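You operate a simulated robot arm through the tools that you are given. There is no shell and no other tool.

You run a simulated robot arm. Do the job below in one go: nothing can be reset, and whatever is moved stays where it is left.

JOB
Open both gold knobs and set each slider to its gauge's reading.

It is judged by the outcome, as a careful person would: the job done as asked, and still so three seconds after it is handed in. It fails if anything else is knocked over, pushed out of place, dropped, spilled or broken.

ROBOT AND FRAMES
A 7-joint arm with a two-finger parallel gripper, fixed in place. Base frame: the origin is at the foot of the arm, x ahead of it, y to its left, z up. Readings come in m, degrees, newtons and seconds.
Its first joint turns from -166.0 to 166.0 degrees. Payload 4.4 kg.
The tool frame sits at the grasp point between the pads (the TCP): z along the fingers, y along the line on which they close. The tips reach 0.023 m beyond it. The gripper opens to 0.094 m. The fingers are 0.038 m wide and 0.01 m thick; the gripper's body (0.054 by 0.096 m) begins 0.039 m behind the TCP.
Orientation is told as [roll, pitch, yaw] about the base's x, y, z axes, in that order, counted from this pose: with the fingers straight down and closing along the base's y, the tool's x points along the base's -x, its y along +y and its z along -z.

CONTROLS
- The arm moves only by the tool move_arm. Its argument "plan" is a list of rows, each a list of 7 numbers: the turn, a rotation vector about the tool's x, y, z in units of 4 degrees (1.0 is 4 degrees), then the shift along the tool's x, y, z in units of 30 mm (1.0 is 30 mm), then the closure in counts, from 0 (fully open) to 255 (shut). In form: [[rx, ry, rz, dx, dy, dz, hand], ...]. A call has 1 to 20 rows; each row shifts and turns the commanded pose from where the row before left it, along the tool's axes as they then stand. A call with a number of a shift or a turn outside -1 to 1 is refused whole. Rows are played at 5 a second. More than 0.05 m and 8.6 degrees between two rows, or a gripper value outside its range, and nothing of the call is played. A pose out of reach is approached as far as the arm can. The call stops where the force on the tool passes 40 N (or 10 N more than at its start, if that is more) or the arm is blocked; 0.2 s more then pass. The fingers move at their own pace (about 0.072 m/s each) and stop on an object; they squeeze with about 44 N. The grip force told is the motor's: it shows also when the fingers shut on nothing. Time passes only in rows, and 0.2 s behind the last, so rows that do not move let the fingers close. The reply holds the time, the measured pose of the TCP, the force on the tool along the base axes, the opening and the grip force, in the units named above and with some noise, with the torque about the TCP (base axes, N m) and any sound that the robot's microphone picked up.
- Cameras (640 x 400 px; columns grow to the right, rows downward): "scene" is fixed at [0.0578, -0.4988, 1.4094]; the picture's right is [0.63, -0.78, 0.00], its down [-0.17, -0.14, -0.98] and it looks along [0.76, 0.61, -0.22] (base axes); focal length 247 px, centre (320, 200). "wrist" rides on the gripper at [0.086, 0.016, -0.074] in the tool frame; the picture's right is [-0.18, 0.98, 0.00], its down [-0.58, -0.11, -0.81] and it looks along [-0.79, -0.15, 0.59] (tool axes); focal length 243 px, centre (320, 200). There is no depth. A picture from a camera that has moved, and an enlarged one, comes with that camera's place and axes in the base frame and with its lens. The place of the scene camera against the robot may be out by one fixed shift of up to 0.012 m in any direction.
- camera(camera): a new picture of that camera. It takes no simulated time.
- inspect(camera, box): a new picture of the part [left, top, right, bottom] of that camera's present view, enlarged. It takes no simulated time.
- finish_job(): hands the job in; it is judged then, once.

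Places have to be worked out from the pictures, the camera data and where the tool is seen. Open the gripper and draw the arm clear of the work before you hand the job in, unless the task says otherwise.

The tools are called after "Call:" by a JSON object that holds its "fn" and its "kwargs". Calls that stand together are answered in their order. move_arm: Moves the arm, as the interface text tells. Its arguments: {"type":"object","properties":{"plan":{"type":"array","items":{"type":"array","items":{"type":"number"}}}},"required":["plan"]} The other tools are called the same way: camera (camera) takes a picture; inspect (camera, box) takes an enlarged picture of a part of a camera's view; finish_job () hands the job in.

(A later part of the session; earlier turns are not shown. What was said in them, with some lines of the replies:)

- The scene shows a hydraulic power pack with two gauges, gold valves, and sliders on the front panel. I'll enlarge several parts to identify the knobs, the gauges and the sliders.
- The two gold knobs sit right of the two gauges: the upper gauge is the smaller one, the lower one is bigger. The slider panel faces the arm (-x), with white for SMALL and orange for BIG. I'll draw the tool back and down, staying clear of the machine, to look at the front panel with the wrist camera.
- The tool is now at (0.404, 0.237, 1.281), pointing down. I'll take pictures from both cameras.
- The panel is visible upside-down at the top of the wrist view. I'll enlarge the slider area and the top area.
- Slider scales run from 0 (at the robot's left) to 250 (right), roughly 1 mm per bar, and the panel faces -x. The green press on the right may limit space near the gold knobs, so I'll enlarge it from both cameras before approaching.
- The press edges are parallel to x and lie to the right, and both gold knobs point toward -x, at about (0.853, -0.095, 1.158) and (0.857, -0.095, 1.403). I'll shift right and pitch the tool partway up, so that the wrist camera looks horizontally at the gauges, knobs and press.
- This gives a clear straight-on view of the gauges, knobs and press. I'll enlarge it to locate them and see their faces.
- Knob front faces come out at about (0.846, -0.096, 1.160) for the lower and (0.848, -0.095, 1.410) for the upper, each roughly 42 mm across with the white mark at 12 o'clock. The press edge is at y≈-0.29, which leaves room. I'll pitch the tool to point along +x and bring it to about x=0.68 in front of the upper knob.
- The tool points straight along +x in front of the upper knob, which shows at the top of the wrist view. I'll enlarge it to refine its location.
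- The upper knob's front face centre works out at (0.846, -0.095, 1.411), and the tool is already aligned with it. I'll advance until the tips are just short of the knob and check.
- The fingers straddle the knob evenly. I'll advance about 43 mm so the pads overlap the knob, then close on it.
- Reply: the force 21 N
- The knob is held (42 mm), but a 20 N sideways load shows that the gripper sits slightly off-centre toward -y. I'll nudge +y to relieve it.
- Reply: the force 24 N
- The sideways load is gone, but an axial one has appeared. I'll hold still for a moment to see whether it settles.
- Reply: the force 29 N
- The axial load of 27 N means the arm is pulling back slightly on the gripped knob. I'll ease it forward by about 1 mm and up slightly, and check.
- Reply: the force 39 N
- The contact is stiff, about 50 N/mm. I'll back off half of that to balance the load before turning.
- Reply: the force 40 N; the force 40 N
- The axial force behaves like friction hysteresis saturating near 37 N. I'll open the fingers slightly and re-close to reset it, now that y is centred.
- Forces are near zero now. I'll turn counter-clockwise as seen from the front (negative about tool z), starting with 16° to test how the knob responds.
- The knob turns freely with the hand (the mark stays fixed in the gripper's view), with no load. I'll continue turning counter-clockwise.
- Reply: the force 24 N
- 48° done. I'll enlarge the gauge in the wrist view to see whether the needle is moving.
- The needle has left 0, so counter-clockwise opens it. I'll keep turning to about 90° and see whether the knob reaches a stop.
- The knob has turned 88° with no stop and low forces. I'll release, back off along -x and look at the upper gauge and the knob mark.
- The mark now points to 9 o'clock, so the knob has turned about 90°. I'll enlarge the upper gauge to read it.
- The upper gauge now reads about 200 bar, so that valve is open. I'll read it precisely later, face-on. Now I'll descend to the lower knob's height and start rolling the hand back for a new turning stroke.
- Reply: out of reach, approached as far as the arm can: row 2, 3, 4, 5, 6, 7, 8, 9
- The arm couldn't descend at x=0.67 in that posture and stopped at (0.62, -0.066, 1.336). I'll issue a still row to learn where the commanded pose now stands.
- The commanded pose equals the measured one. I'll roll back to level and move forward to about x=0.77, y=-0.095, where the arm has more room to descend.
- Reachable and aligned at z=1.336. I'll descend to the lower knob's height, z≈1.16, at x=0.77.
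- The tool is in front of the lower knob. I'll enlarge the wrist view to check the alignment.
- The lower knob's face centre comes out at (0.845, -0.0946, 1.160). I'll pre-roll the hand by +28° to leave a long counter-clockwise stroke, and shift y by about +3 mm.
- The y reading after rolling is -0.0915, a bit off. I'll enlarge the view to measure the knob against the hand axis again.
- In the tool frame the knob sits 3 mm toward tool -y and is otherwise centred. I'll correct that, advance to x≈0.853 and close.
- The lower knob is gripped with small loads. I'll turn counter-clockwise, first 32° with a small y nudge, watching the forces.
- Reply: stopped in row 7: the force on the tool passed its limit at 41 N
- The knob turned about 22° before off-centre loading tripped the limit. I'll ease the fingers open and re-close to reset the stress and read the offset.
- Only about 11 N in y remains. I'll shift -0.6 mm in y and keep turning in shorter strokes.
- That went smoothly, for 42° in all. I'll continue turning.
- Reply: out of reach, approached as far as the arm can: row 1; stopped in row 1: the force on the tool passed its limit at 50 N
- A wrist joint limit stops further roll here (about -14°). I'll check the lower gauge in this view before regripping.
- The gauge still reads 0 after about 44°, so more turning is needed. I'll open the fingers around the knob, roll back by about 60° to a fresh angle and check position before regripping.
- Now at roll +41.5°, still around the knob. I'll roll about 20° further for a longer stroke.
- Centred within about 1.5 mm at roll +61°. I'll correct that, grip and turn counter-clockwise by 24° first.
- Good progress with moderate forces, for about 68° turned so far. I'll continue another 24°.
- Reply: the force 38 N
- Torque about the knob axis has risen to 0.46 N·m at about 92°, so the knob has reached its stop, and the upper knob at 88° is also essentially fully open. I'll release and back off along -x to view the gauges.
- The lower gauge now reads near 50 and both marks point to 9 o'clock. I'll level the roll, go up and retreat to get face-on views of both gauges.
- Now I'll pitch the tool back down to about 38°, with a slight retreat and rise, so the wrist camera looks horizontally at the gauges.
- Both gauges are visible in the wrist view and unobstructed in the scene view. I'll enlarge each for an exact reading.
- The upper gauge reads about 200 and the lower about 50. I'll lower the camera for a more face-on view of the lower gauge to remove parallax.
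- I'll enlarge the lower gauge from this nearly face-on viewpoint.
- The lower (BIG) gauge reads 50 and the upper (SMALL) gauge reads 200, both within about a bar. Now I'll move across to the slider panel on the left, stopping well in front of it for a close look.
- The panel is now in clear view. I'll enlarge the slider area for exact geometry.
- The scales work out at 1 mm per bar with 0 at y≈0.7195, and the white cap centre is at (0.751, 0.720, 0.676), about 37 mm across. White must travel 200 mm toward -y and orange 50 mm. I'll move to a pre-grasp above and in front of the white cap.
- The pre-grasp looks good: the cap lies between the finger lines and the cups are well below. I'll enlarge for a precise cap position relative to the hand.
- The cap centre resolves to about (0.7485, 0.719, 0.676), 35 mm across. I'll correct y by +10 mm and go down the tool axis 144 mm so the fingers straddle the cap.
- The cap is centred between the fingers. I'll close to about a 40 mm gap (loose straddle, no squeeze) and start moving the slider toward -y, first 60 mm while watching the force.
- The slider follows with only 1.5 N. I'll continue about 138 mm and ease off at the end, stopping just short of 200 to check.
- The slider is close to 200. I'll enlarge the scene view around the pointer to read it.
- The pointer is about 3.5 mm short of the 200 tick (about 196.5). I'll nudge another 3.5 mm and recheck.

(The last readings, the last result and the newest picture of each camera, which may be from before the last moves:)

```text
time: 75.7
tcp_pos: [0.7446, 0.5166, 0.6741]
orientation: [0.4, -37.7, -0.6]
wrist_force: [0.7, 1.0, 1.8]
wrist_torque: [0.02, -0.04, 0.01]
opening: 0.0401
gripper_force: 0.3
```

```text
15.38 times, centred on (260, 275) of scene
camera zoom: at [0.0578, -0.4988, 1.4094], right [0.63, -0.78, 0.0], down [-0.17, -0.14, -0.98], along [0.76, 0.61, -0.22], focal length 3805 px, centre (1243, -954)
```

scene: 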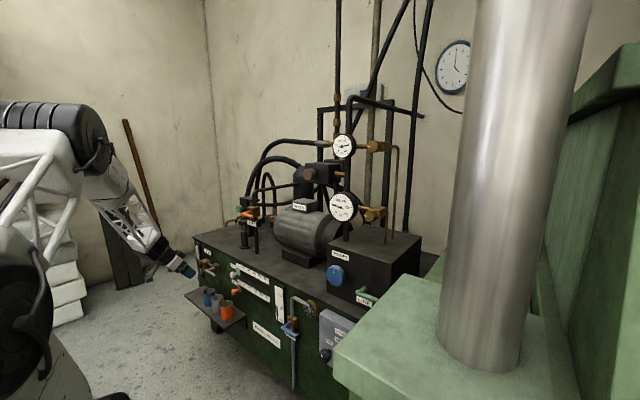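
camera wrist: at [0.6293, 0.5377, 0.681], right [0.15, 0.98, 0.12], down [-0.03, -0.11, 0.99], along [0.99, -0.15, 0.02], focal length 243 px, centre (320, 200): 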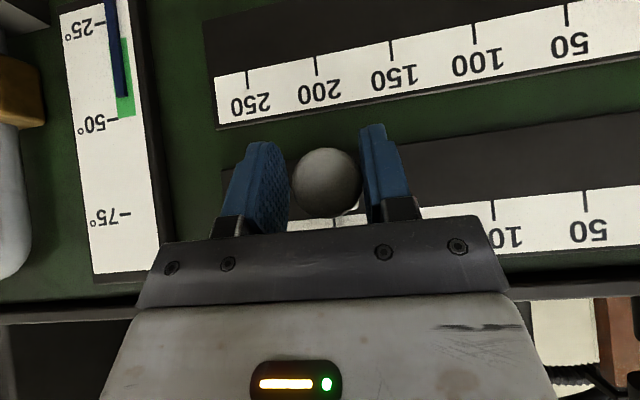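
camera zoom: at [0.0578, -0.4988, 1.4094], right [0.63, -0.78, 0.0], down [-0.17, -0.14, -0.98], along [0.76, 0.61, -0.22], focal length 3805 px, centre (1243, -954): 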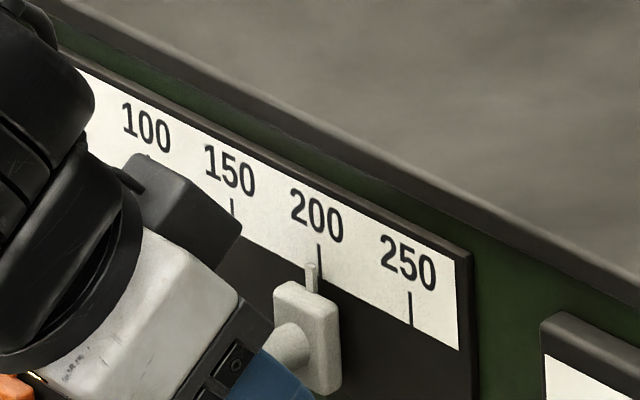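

The pointer now lines up with the 200 tick. I'll open the fingers and retract along the tool axis, then verify.

Call:
{"fn": "move_arm", "kwargs": {"plan": [[0, 0, 0, 0, 0, 0, 0], [0, 0, 0, 0, 0, 0, 0], [0, 0, 0, 0, 0, 0, 0], [0, 0, 0, 0, 0, -0.5, 0], [0, 0, 0, 0, 0, -0.9, 0], [0, 0, 0, 0, 0, -0.9, 0], [0, 0, 0, 0, 0, -0.9, 0], [0, 0, 0, 0, 0, -0.9, 0], [0, 0, 0, 0, 0, -0.9, 0], [0, 0, 0, 0, 0, 0, 0]]}}

Call:
{"fn": "camera", "kwargs": {"camera": "wrist"}}

Call:
{"fn": "inspect", "kwargs": {"camera": "scene", "box": [228, 258, 276, 298]}}

```text
time: 77.9
tcp_pos: [0.6521, 0.5192, 0.7924]
orientation: [0.4, -37.7, -0.6]
wrist_force: [-1.1, -0.3, -0.7]
wrist_torque: [0.03, 0.01, -0.03]
opening: 0.0939
gripper_force: 0.1
```

```text
taken
camera wrist: at [0.5383, 0.5352, 0.7994], right [0.15, 0.98, 0.12], down [-0.03, -0.11, 0.99], along [0.99, -0.15, 0.02], focal length 243 px, centre (320, 200)
```

wrist: 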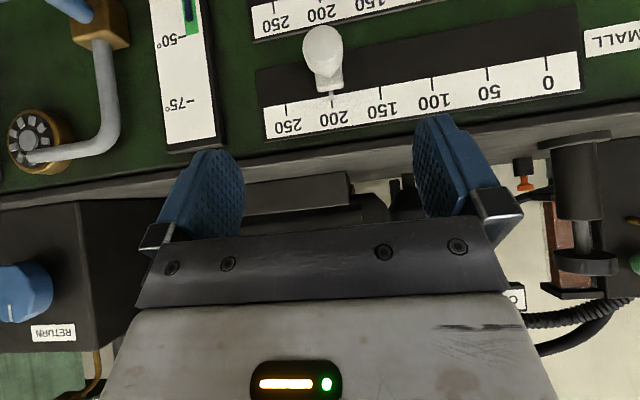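

```text
10.00 times, centred on (252, 278) of scene
camera zoom: at [0.0578, -0.4988, 1.4094], right [0.63, -0.78, 0.0], down [-0.17, -0.14, -0.98], along [0.76, 0.61, -0.22], focal length 2473 px, centre (1000, -580)
```

zoom: 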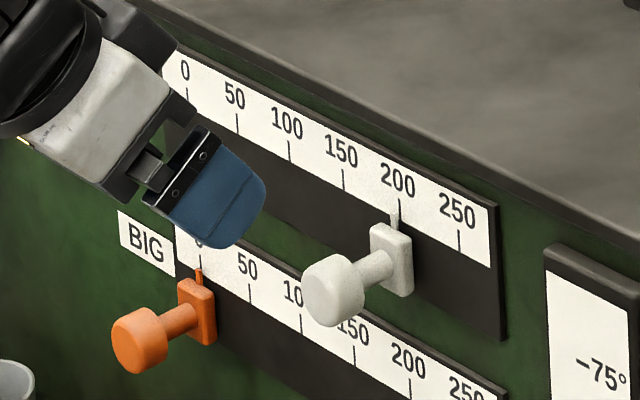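

The white slider stayed in place. I'll enlarge the wrist view to confirm its reading.

Call:
{"fn": "inspect", "kwargs": {"camera": "wrist", "box": [280, 20, 400, 130]}}

Call:
{"fn": "inspect", "kwargs": {"camera": "scene", "box": [258, 268, 282, 288]}}

```text
3.64 times, centred on (340, 75) of wrist
camera zoom: at [0.5383, 0.5352, 0.7994], right [0.15, 0.98, 0.12], down [-0.03, -0.11, 0.99], along [0.99, -0.15, 0.02], focal length 882 px, centre (247, 654)
```

zoom: 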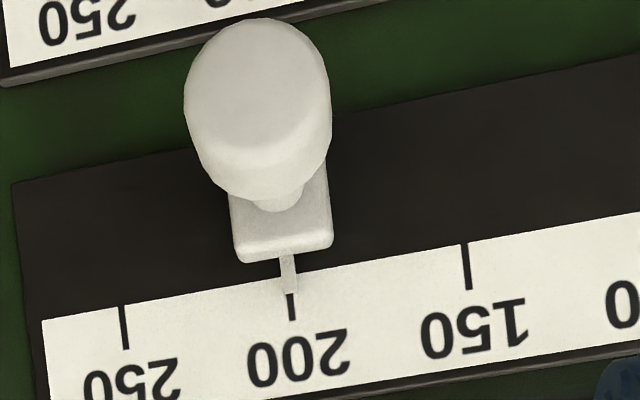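

```text
16.00 times, centred on (270, 278) of scene
camera zoom: at [0.0578, -0.4988, 1.4094], right [0.63, -0.78, 0.0], down [-0.17, -0.14, -0.98], along [0.76, 0.61, -0.22], focal length 3957 px, centre (1120, -1048)
```

zoom: 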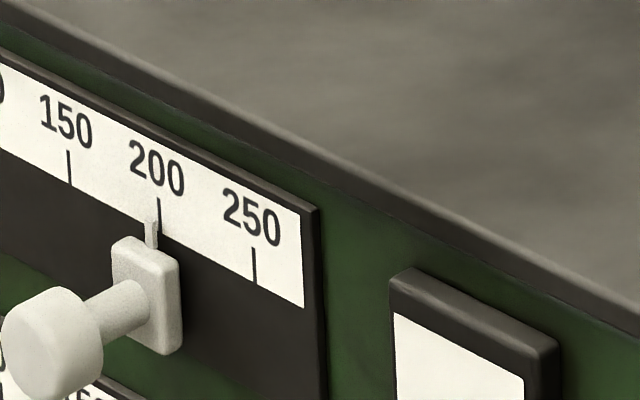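

White is exactly at 200. Now I'll move across to the pre-grasp for the orange BIG slider, at (0.653, 0.719, 0.685).

Call:
{"fn": "move_arm", "kwargs": {"plan": [[0, 0, 0, 0, 0.95, 0, 0], [0, 0, 0, 0, 0.95, 0, 0], [0, 0, 0, 0, 0.95, 0, 0], [0, 0, 0, 0, 0.95, 0, 0], [0, 0, 0, 0, 0.95, 0, 0], [0, 0, 0, 0, 0.95, 0, 0], [0, 0, 0, 0, 0.95, 0, 0], [0, 0, 0, 0.545, 0, 0.706, 0], [0, 0, 0, 0.545, 0, 0.706, 0], [0, 0, 0, 0.545, 0, 0.706, 0], [0, 0, 0, 0.545, 0, 0.706, 0], [0, 0, 0, 0, 0, 0, 0]]}}

Call:
{"fn": "camera", "kwargs": {"camera": "wrist"}}

Call:
{"fn": "inspect", "kwargs": {"camera": "scene", "box": [160, 230, 280, 330]}}

```text
time: 80.5
tcp_pos: [0.6543, 0.7188, 0.6867]
orientation: [0.5, -37.7, -0.7]
wrist_force: [-0.3, 0.4, 0.3]
wrist_torque: [-0.03, 0.0, 0.0]
opening: 0.0943
gripper_force: 0.1
```

```text
taken
camera wrist: at [0.5399, 0.7359, 0.6928], right [0.15, 0.98, 0.12], down [-0.03, -0.11, 0.99], along [0.99, -0.15, 0.02], focal length 243 px, centre (320, 200)
```

wrist: 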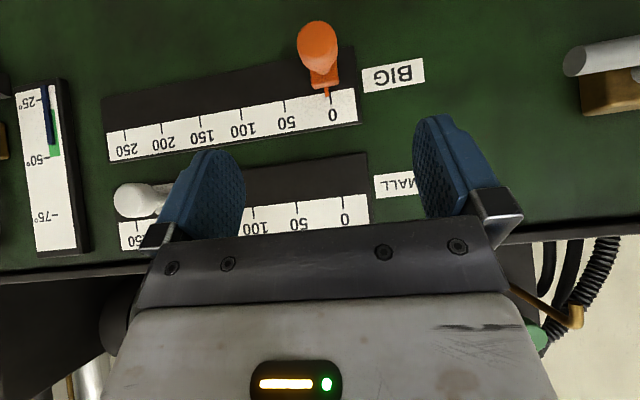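

```text
4.00 times, centred on (220, 280) of scene
camera zoom: at [0.0578, -0.4988, 1.4094], right [0.63, -0.78, 0.0], down [-0.17, -0.14, -0.98], along [0.76, 0.61, -0.22], focal length 989 px, centre (720, -120)
```

zoom: 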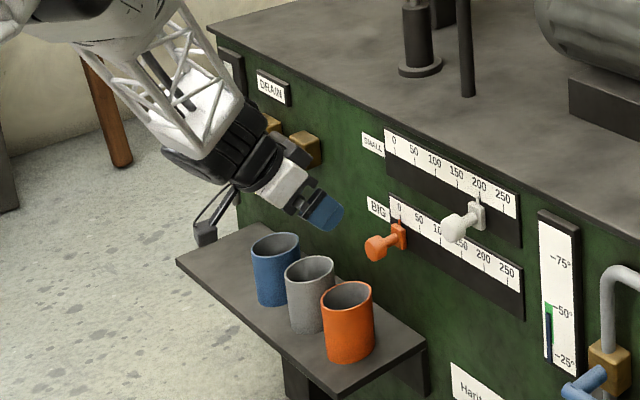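

The cups (rims near z≈0.45) are well below the approach. I'll enlarge the orange cap for precise positioning.

Call:
{"fn": "inspect", "kwargs": {"camera": "wrist", "box": [260, 10, 390, 110]}}

```text
4.00 times, centred on (325, 60) of wrist
camera zoom: at [0.5399, 0.7359, 0.6928], right [0.15, 0.98, 0.12], down [-0.03, -0.11, 0.99], along [0.99, -0.15, 0.02], focal length 970 px, centre (300, 760)
```

zoom: 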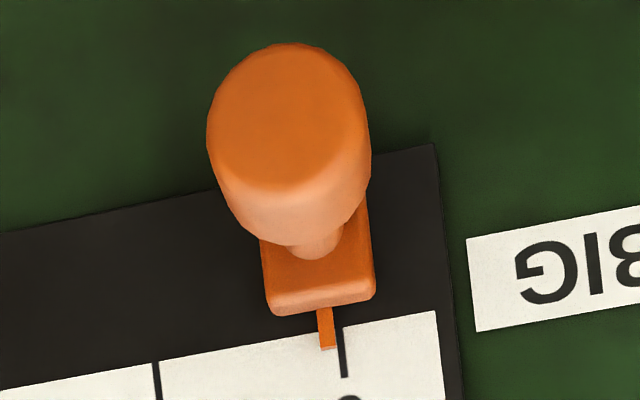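

The orange cap is at tool offset (≈0, -2 mm, +152 mm). I'll advance 147 mm with the small y correction so the fingers straddle it.

Call:
{"fn": "move_arm", "kwargs": {"plan": [[0, 0, 0, 0.02, -0.07, 0.4, 0], [0, 0, 0, 0.02, 0, 0.8, 0], [0, 0, 0, 0, 0, 0.8, 0], [0, 0, 0, 0, 0, 0.8, 0], [0, 0, 0, 0, 0, 0.8, 0], [0, 0, 0, 0, 0, 0.8, 0], [0, 0, 0, 0, 0, 0.5, 0], [0, 0, 0, 0, 0, 0, 0]]}}

Call:
{"fn": "camera", "kwargs": {"camera": "wrist"}}

Call:
{"fn": "inspect", "kwargs": {"camera": "scene", "box": [160, 230, 280, 330]}}

```text
time: 82.3
tcp_pos: [0.742, 0.7172, 0.5701]
orientation: [0.4, -37.7, -0.6]
wrist_force: [0.0, -0.7, -0.2]
wrist_torque: [0.0, -0.02, 0.02]
opening: 0.0936
gripper_force: 0.0
```

```text
taken
camera wrist: at [0.6277, 0.7333, 0.5761], right [0.15, 0.98, 0.12], down [-0.03, -0.11, 0.99], along [0.99, -0.15, 0.02], focal length 243 px, centre (320, 200)
```

wrist: 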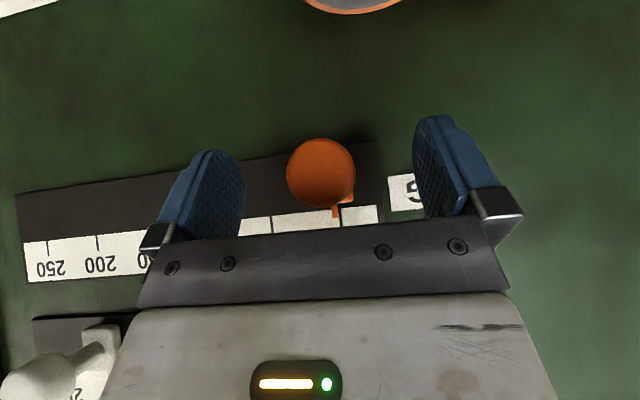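

```text
4.00 times, centred on (220, 280) of scene
camera zoom: at [0.0578, -0.4988, 1.4094], right [0.63, -0.78, 0.0], down [-0.17, -0.14, -0.98], along [0.76, 0.61, -0.22], focal length 989 px, centre (720, -120)
```

zoom: 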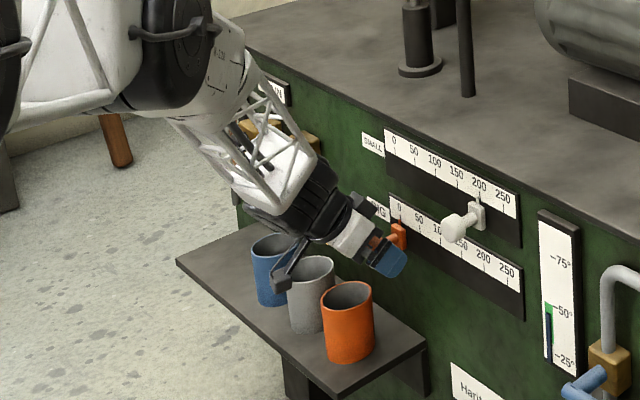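

The orange cap is between the fingers and the cup rims are well below. I'll close to the loose gap and move about 48 mm toward -y, then check the pointer.

Call:
{"fn": "move_arm", "kwargs": {"plan": [[0, 0, 0, 0, 0, 0, 147], [0, 0, 0, 0, 0, 0, 147], [0, 0, 0, 0, 0, 0, 147], [0, 0, 0, 0, -0.4, 0, 147], [0, 0, 0, 0, -0.5, 0, 147], [0, 0, 0, 0, -0.4, 0, 147], [0, 0, 0, 0, -0.2, 0, 147], [0, 0, 0, 0, -0.1, 0, 147], [0, 0, 0, 0, 0, 0, 147]]}}

Call:
{"fn": "inspect", "kwargs": {"camera": "wrist", "box": [280, 140, 400, 240]}}

Call:
{"fn": "inspect", "kwargs": {"camera": "scene", "box": [228, 268, 276, 308]}}

```text
time: 84.3
tcp_pos: [0.7409, 0.6689, 0.5691]
orientation: [0.4, -37.7, -0.5]
wrist_force: [0.6, 0.4, 0.0]
wrist_torque: [0.01, -0.01, -0.01]
opening: 0.0401
gripper_force: 0.1
```

```text
4.00 times, centred on (340, 190) of wrist
camera zoom: at [0.6272, 0.6846, 0.5762], right [0.15, 0.98, 0.12], down [-0.03, -0.11, 0.99], along [0.99, -0.15, 0.02], focal length 970 px, centre (240, 240)
```

zoom: 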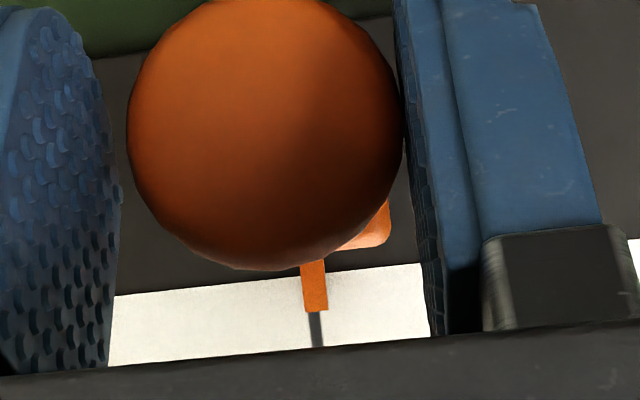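

```text
10.00 times, centred on (252, 288) of scene
camera zoom: at [0.0578, -0.4988, 1.4094], right [0.63, -0.78, 0.0], down [-0.17, -0.14, -0.98], along [0.76, 0.61, -0.22], focal length 2473 px, centre (1000, -680)
```

zoom: 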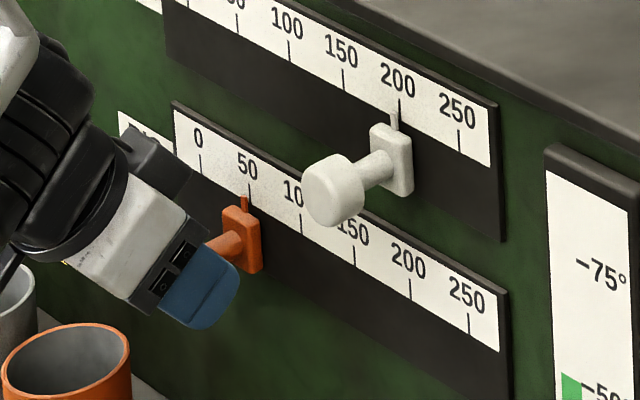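

The orange pointer lines up with the 50 tick. I'll open the fingers and retract along the tool axis.

Call:
{"fn": "move_arm", "kwargs": {"plan": [[0, 0, 0, 0, 0, 0, 0], [0, 0, 0, 0, 0, 0, 0], [0, 0, 0, 0, 0, 0, 0], [0, 0, 0, 0, 0, -0.5, 0], [0, 0, 0, 0, 0, -0.9, 0], [0, 0, 0, 0, 0, -0.9, 0], [0, 0, 0, 0, 0, -0.9, 0], [0, 0, 0, 0, 0, -0.9, 0], [0, 0, 0, 0, 0, -0.9, 0], [0, 0, 0, 0, 0, 0, 0]]}}

Call:
{"fn": "camera", "kwargs": {"camera": "wrist"}}

Call:
{"fn": "inspect", "kwargs": {"camera": "wrist", "box": [270, 10, 400, 120]}}

```text
time: 86.5
tcp_pos: [0.6507, 0.6666, 0.6895]
orientation: [0.4, -37.7, -0.6]
wrist_force: [0.0, -0.3, -1.0]
wrist_torque: [0.02, 0.01, 0.01]
opening: 0.094
gripper_force: 0.1
```

```text
taken
camera wrist: at [0.5367, 0.6835, 0.696], right [0.15, 0.98, 0.12], down [-0.03, -0.11, 0.99], along [0.99, -0.15, 0.02], focal length 243 px, centre (320, 200)
```

wrist: 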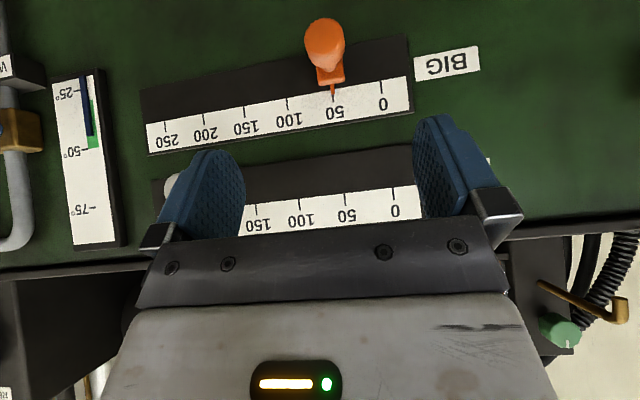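

```text
3.64 times, centred on (335, 65) of wrist
camera zoom: at [0.5367, 0.6835, 0.696], right [0.15, 0.98, 0.12], down [-0.03, -0.11, 0.99], along [0.99, -0.15, 0.02], focal length 882 px, centre (266, 691)
```

zoom: 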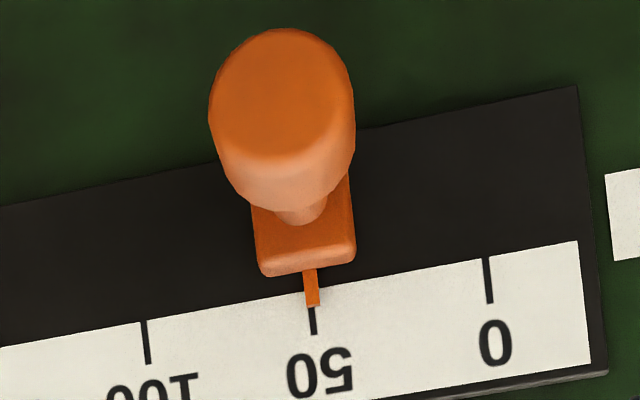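

Orange is exactly on 50. I'll draw the arm back and up, clear of the work, and then verify both gauges, knobs and sliders once more.

Call:
{"fn": "move_arm", "kwargs": {"plan": [[0, 0, 0, 0.12, 0, -0.9, 0], [0, 0, 0, 0.12, -0.33, -0.935, 0], [0, 0, 0, 0.12, -0.33, -0.935, 0], [0, 0, 0, 0.12, -0.33, -0.935, 0], [0, 0, 0, 0.12, -0.33, -0.935, 0], [0, 0, 0, 0.12, -0.33, -0.935, 0], [0, 0, 0, 0.12, -0.33, -0.935, 0], [0, 0, 0, 0.12, -0.33, -0.935, 0], [0, 0, 0, 0.12, -0.33, -0.935, 0], [0, 0, 0, 0.12, -0.33, -0.935, 0], [0, 0, 0, 0, 0, 0, 0]]}}

Call:
{"fn": "camera", "kwargs": {"camera": "wrist"}}

Call:
{"fn": "camera", "kwargs": {"camera": "scene"}}

Call:
{"fn": "inspect", "kwargs": {"camera": "scene", "box": [320, 120, 400, 230]}}

Call:
{"fn": "inspect", "kwargs": {"camera": "scene", "box": [180, 240, 300, 330]}}

```text
time: 88.9
tcp_pos: [0.4483, 0.5793, 0.8867]
orientation: [0.3, -37.6, -0.6]
wrist_force: [-0.5, -0.5, 0.4]
wrist_torque: [-0.02, -0.03, -0.02]
opening: 0.0938
gripper_force: 0.1
```

```text
taken
camera wrist: at [0.3345, 0.5953, 0.8941], right [0.15, 0.98, 0.12], down [-0.03, -0.11, 0.99], along [0.99, -0.15, 0.02], focal length 243 px, centre (320, 200)
```

wrist: 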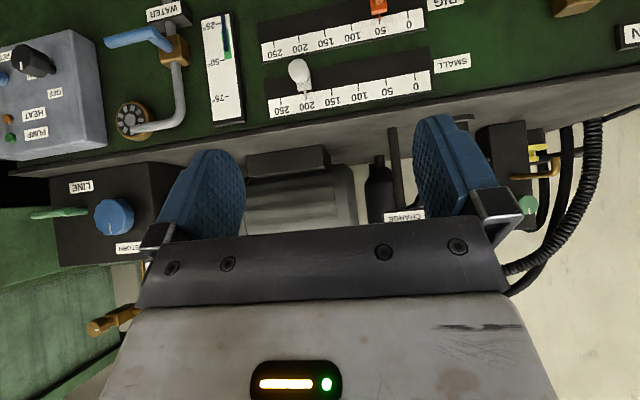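

```text
taken
```

scene: 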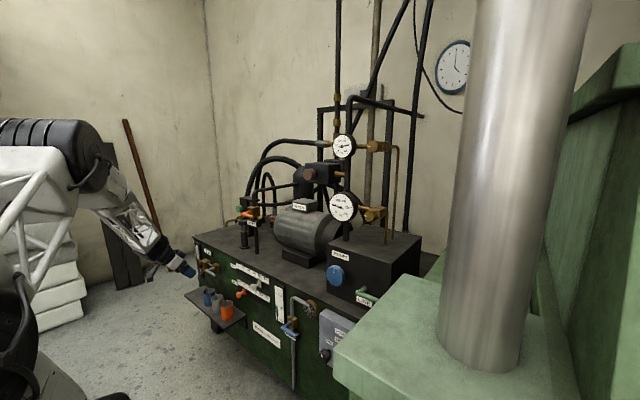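

```text
3.64 times, centred on (360, 175) of scene
camera zoom: at [0.0578, -0.4988, 1.4094], right [0.63, -0.78, 0.0], down [-0.17, -0.14, -0.98], along [0.76, 0.61, -0.22], focal length 899 px, centre (174, 291)
```

zoom: 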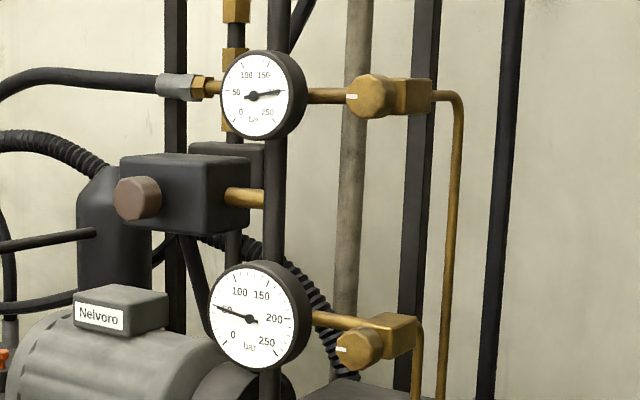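

```text
4.44 times, centred on (240, 285) of scene
camera zoom: at [0.0578, -0.4988, 1.4094], right [0.63, -0.78, 0.0], down [-0.17, -0.14, -0.98], along [0.76, 0.61, -0.22], focal length 1099 px, centre (676, -178)
```

zoom: 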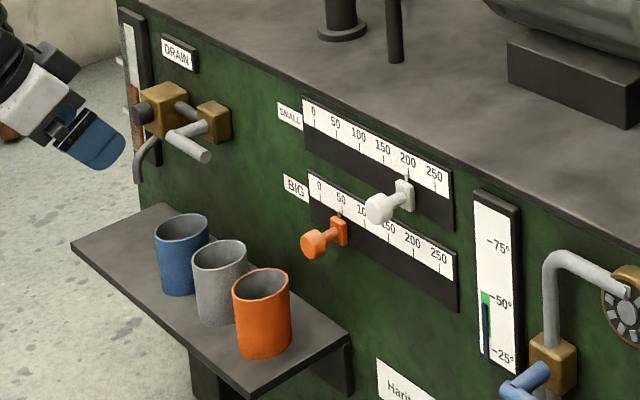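

Everything looks as intended: knobs at 9 o'clock, white at 200, orange at 50, cups untouched. I'll take one last close look at both gauge needles before handing in.

Call:
{"fn": "inspect", "kwargs": {"camera": "scene", "box": [328, 130, 360, 160]}}

Call:
{"fn": "inspect", "kwargs": {"camera": "scene", "box": [326, 188, 362, 224]}}

```text
13.33 times, centred on (344, 145) of scene
camera zoom: at [0.0578, -0.4988, 1.4094], right [0.63, -0.78, 0.0], down [-0.17, -0.14, -0.98], along [0.76, 0.61, -0.22], focal length 3298 px, centre (0, 933)
```

zoom: 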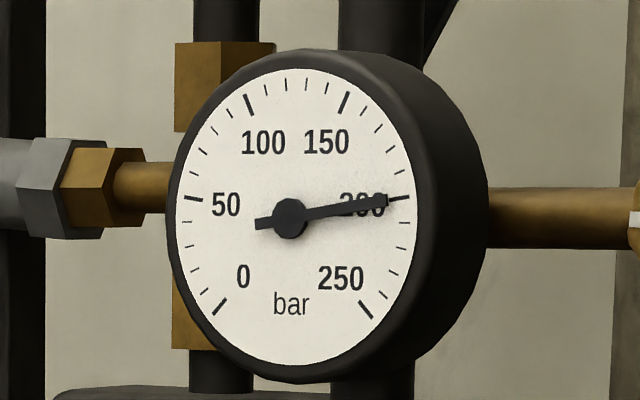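

```text
11.11 times, centred on (344, 206) of scene
camera zoom: at [0.0578, -0.4988, 1.4094], right [0.63, -0.78, 0.0], down [-0.17, -0.14, -0.98], along [0.76, 0.61, -0.22], focal length 2748 px, centre (53, 133)
```

zoom: 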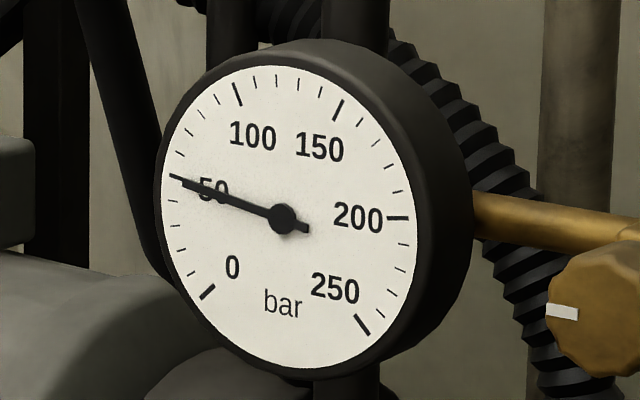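

The small upper gauge is steady at 200 and the big lower gauge at 50, matching the white and orange sliders. The gripper is open and the arm is clear, so I'm handing the job in.

Call:
{"fn": "finish_job", "kwargs": {}}

```text
The job is handed in.
```

Both gold knobs are open, and each slider is set to its gauge's reading. The job is handed in.

- **Knobs:** I turned both counter-clockwise by about a quarter turn, so their white marks point to 9 o'clock. The lower knob came up against what felt like its end stop at about 92°. The upper one I turned 88° without meeting a stop.
- **SMALL slider (white):** set to 200 bar. The smaller, upper gauge reads 200, to within about 1 bar.
- **BIG slider (orange):** set to 50 bar. The larger, lower gauge reads 50, to within about 1 bar.

In the last pictures both needles had held the same readings and both slider pointers sat on their tick marks. The cups were where they started, and I saw nothing else disturbed. The gripper is open and the arm is drawn clear of the machine.
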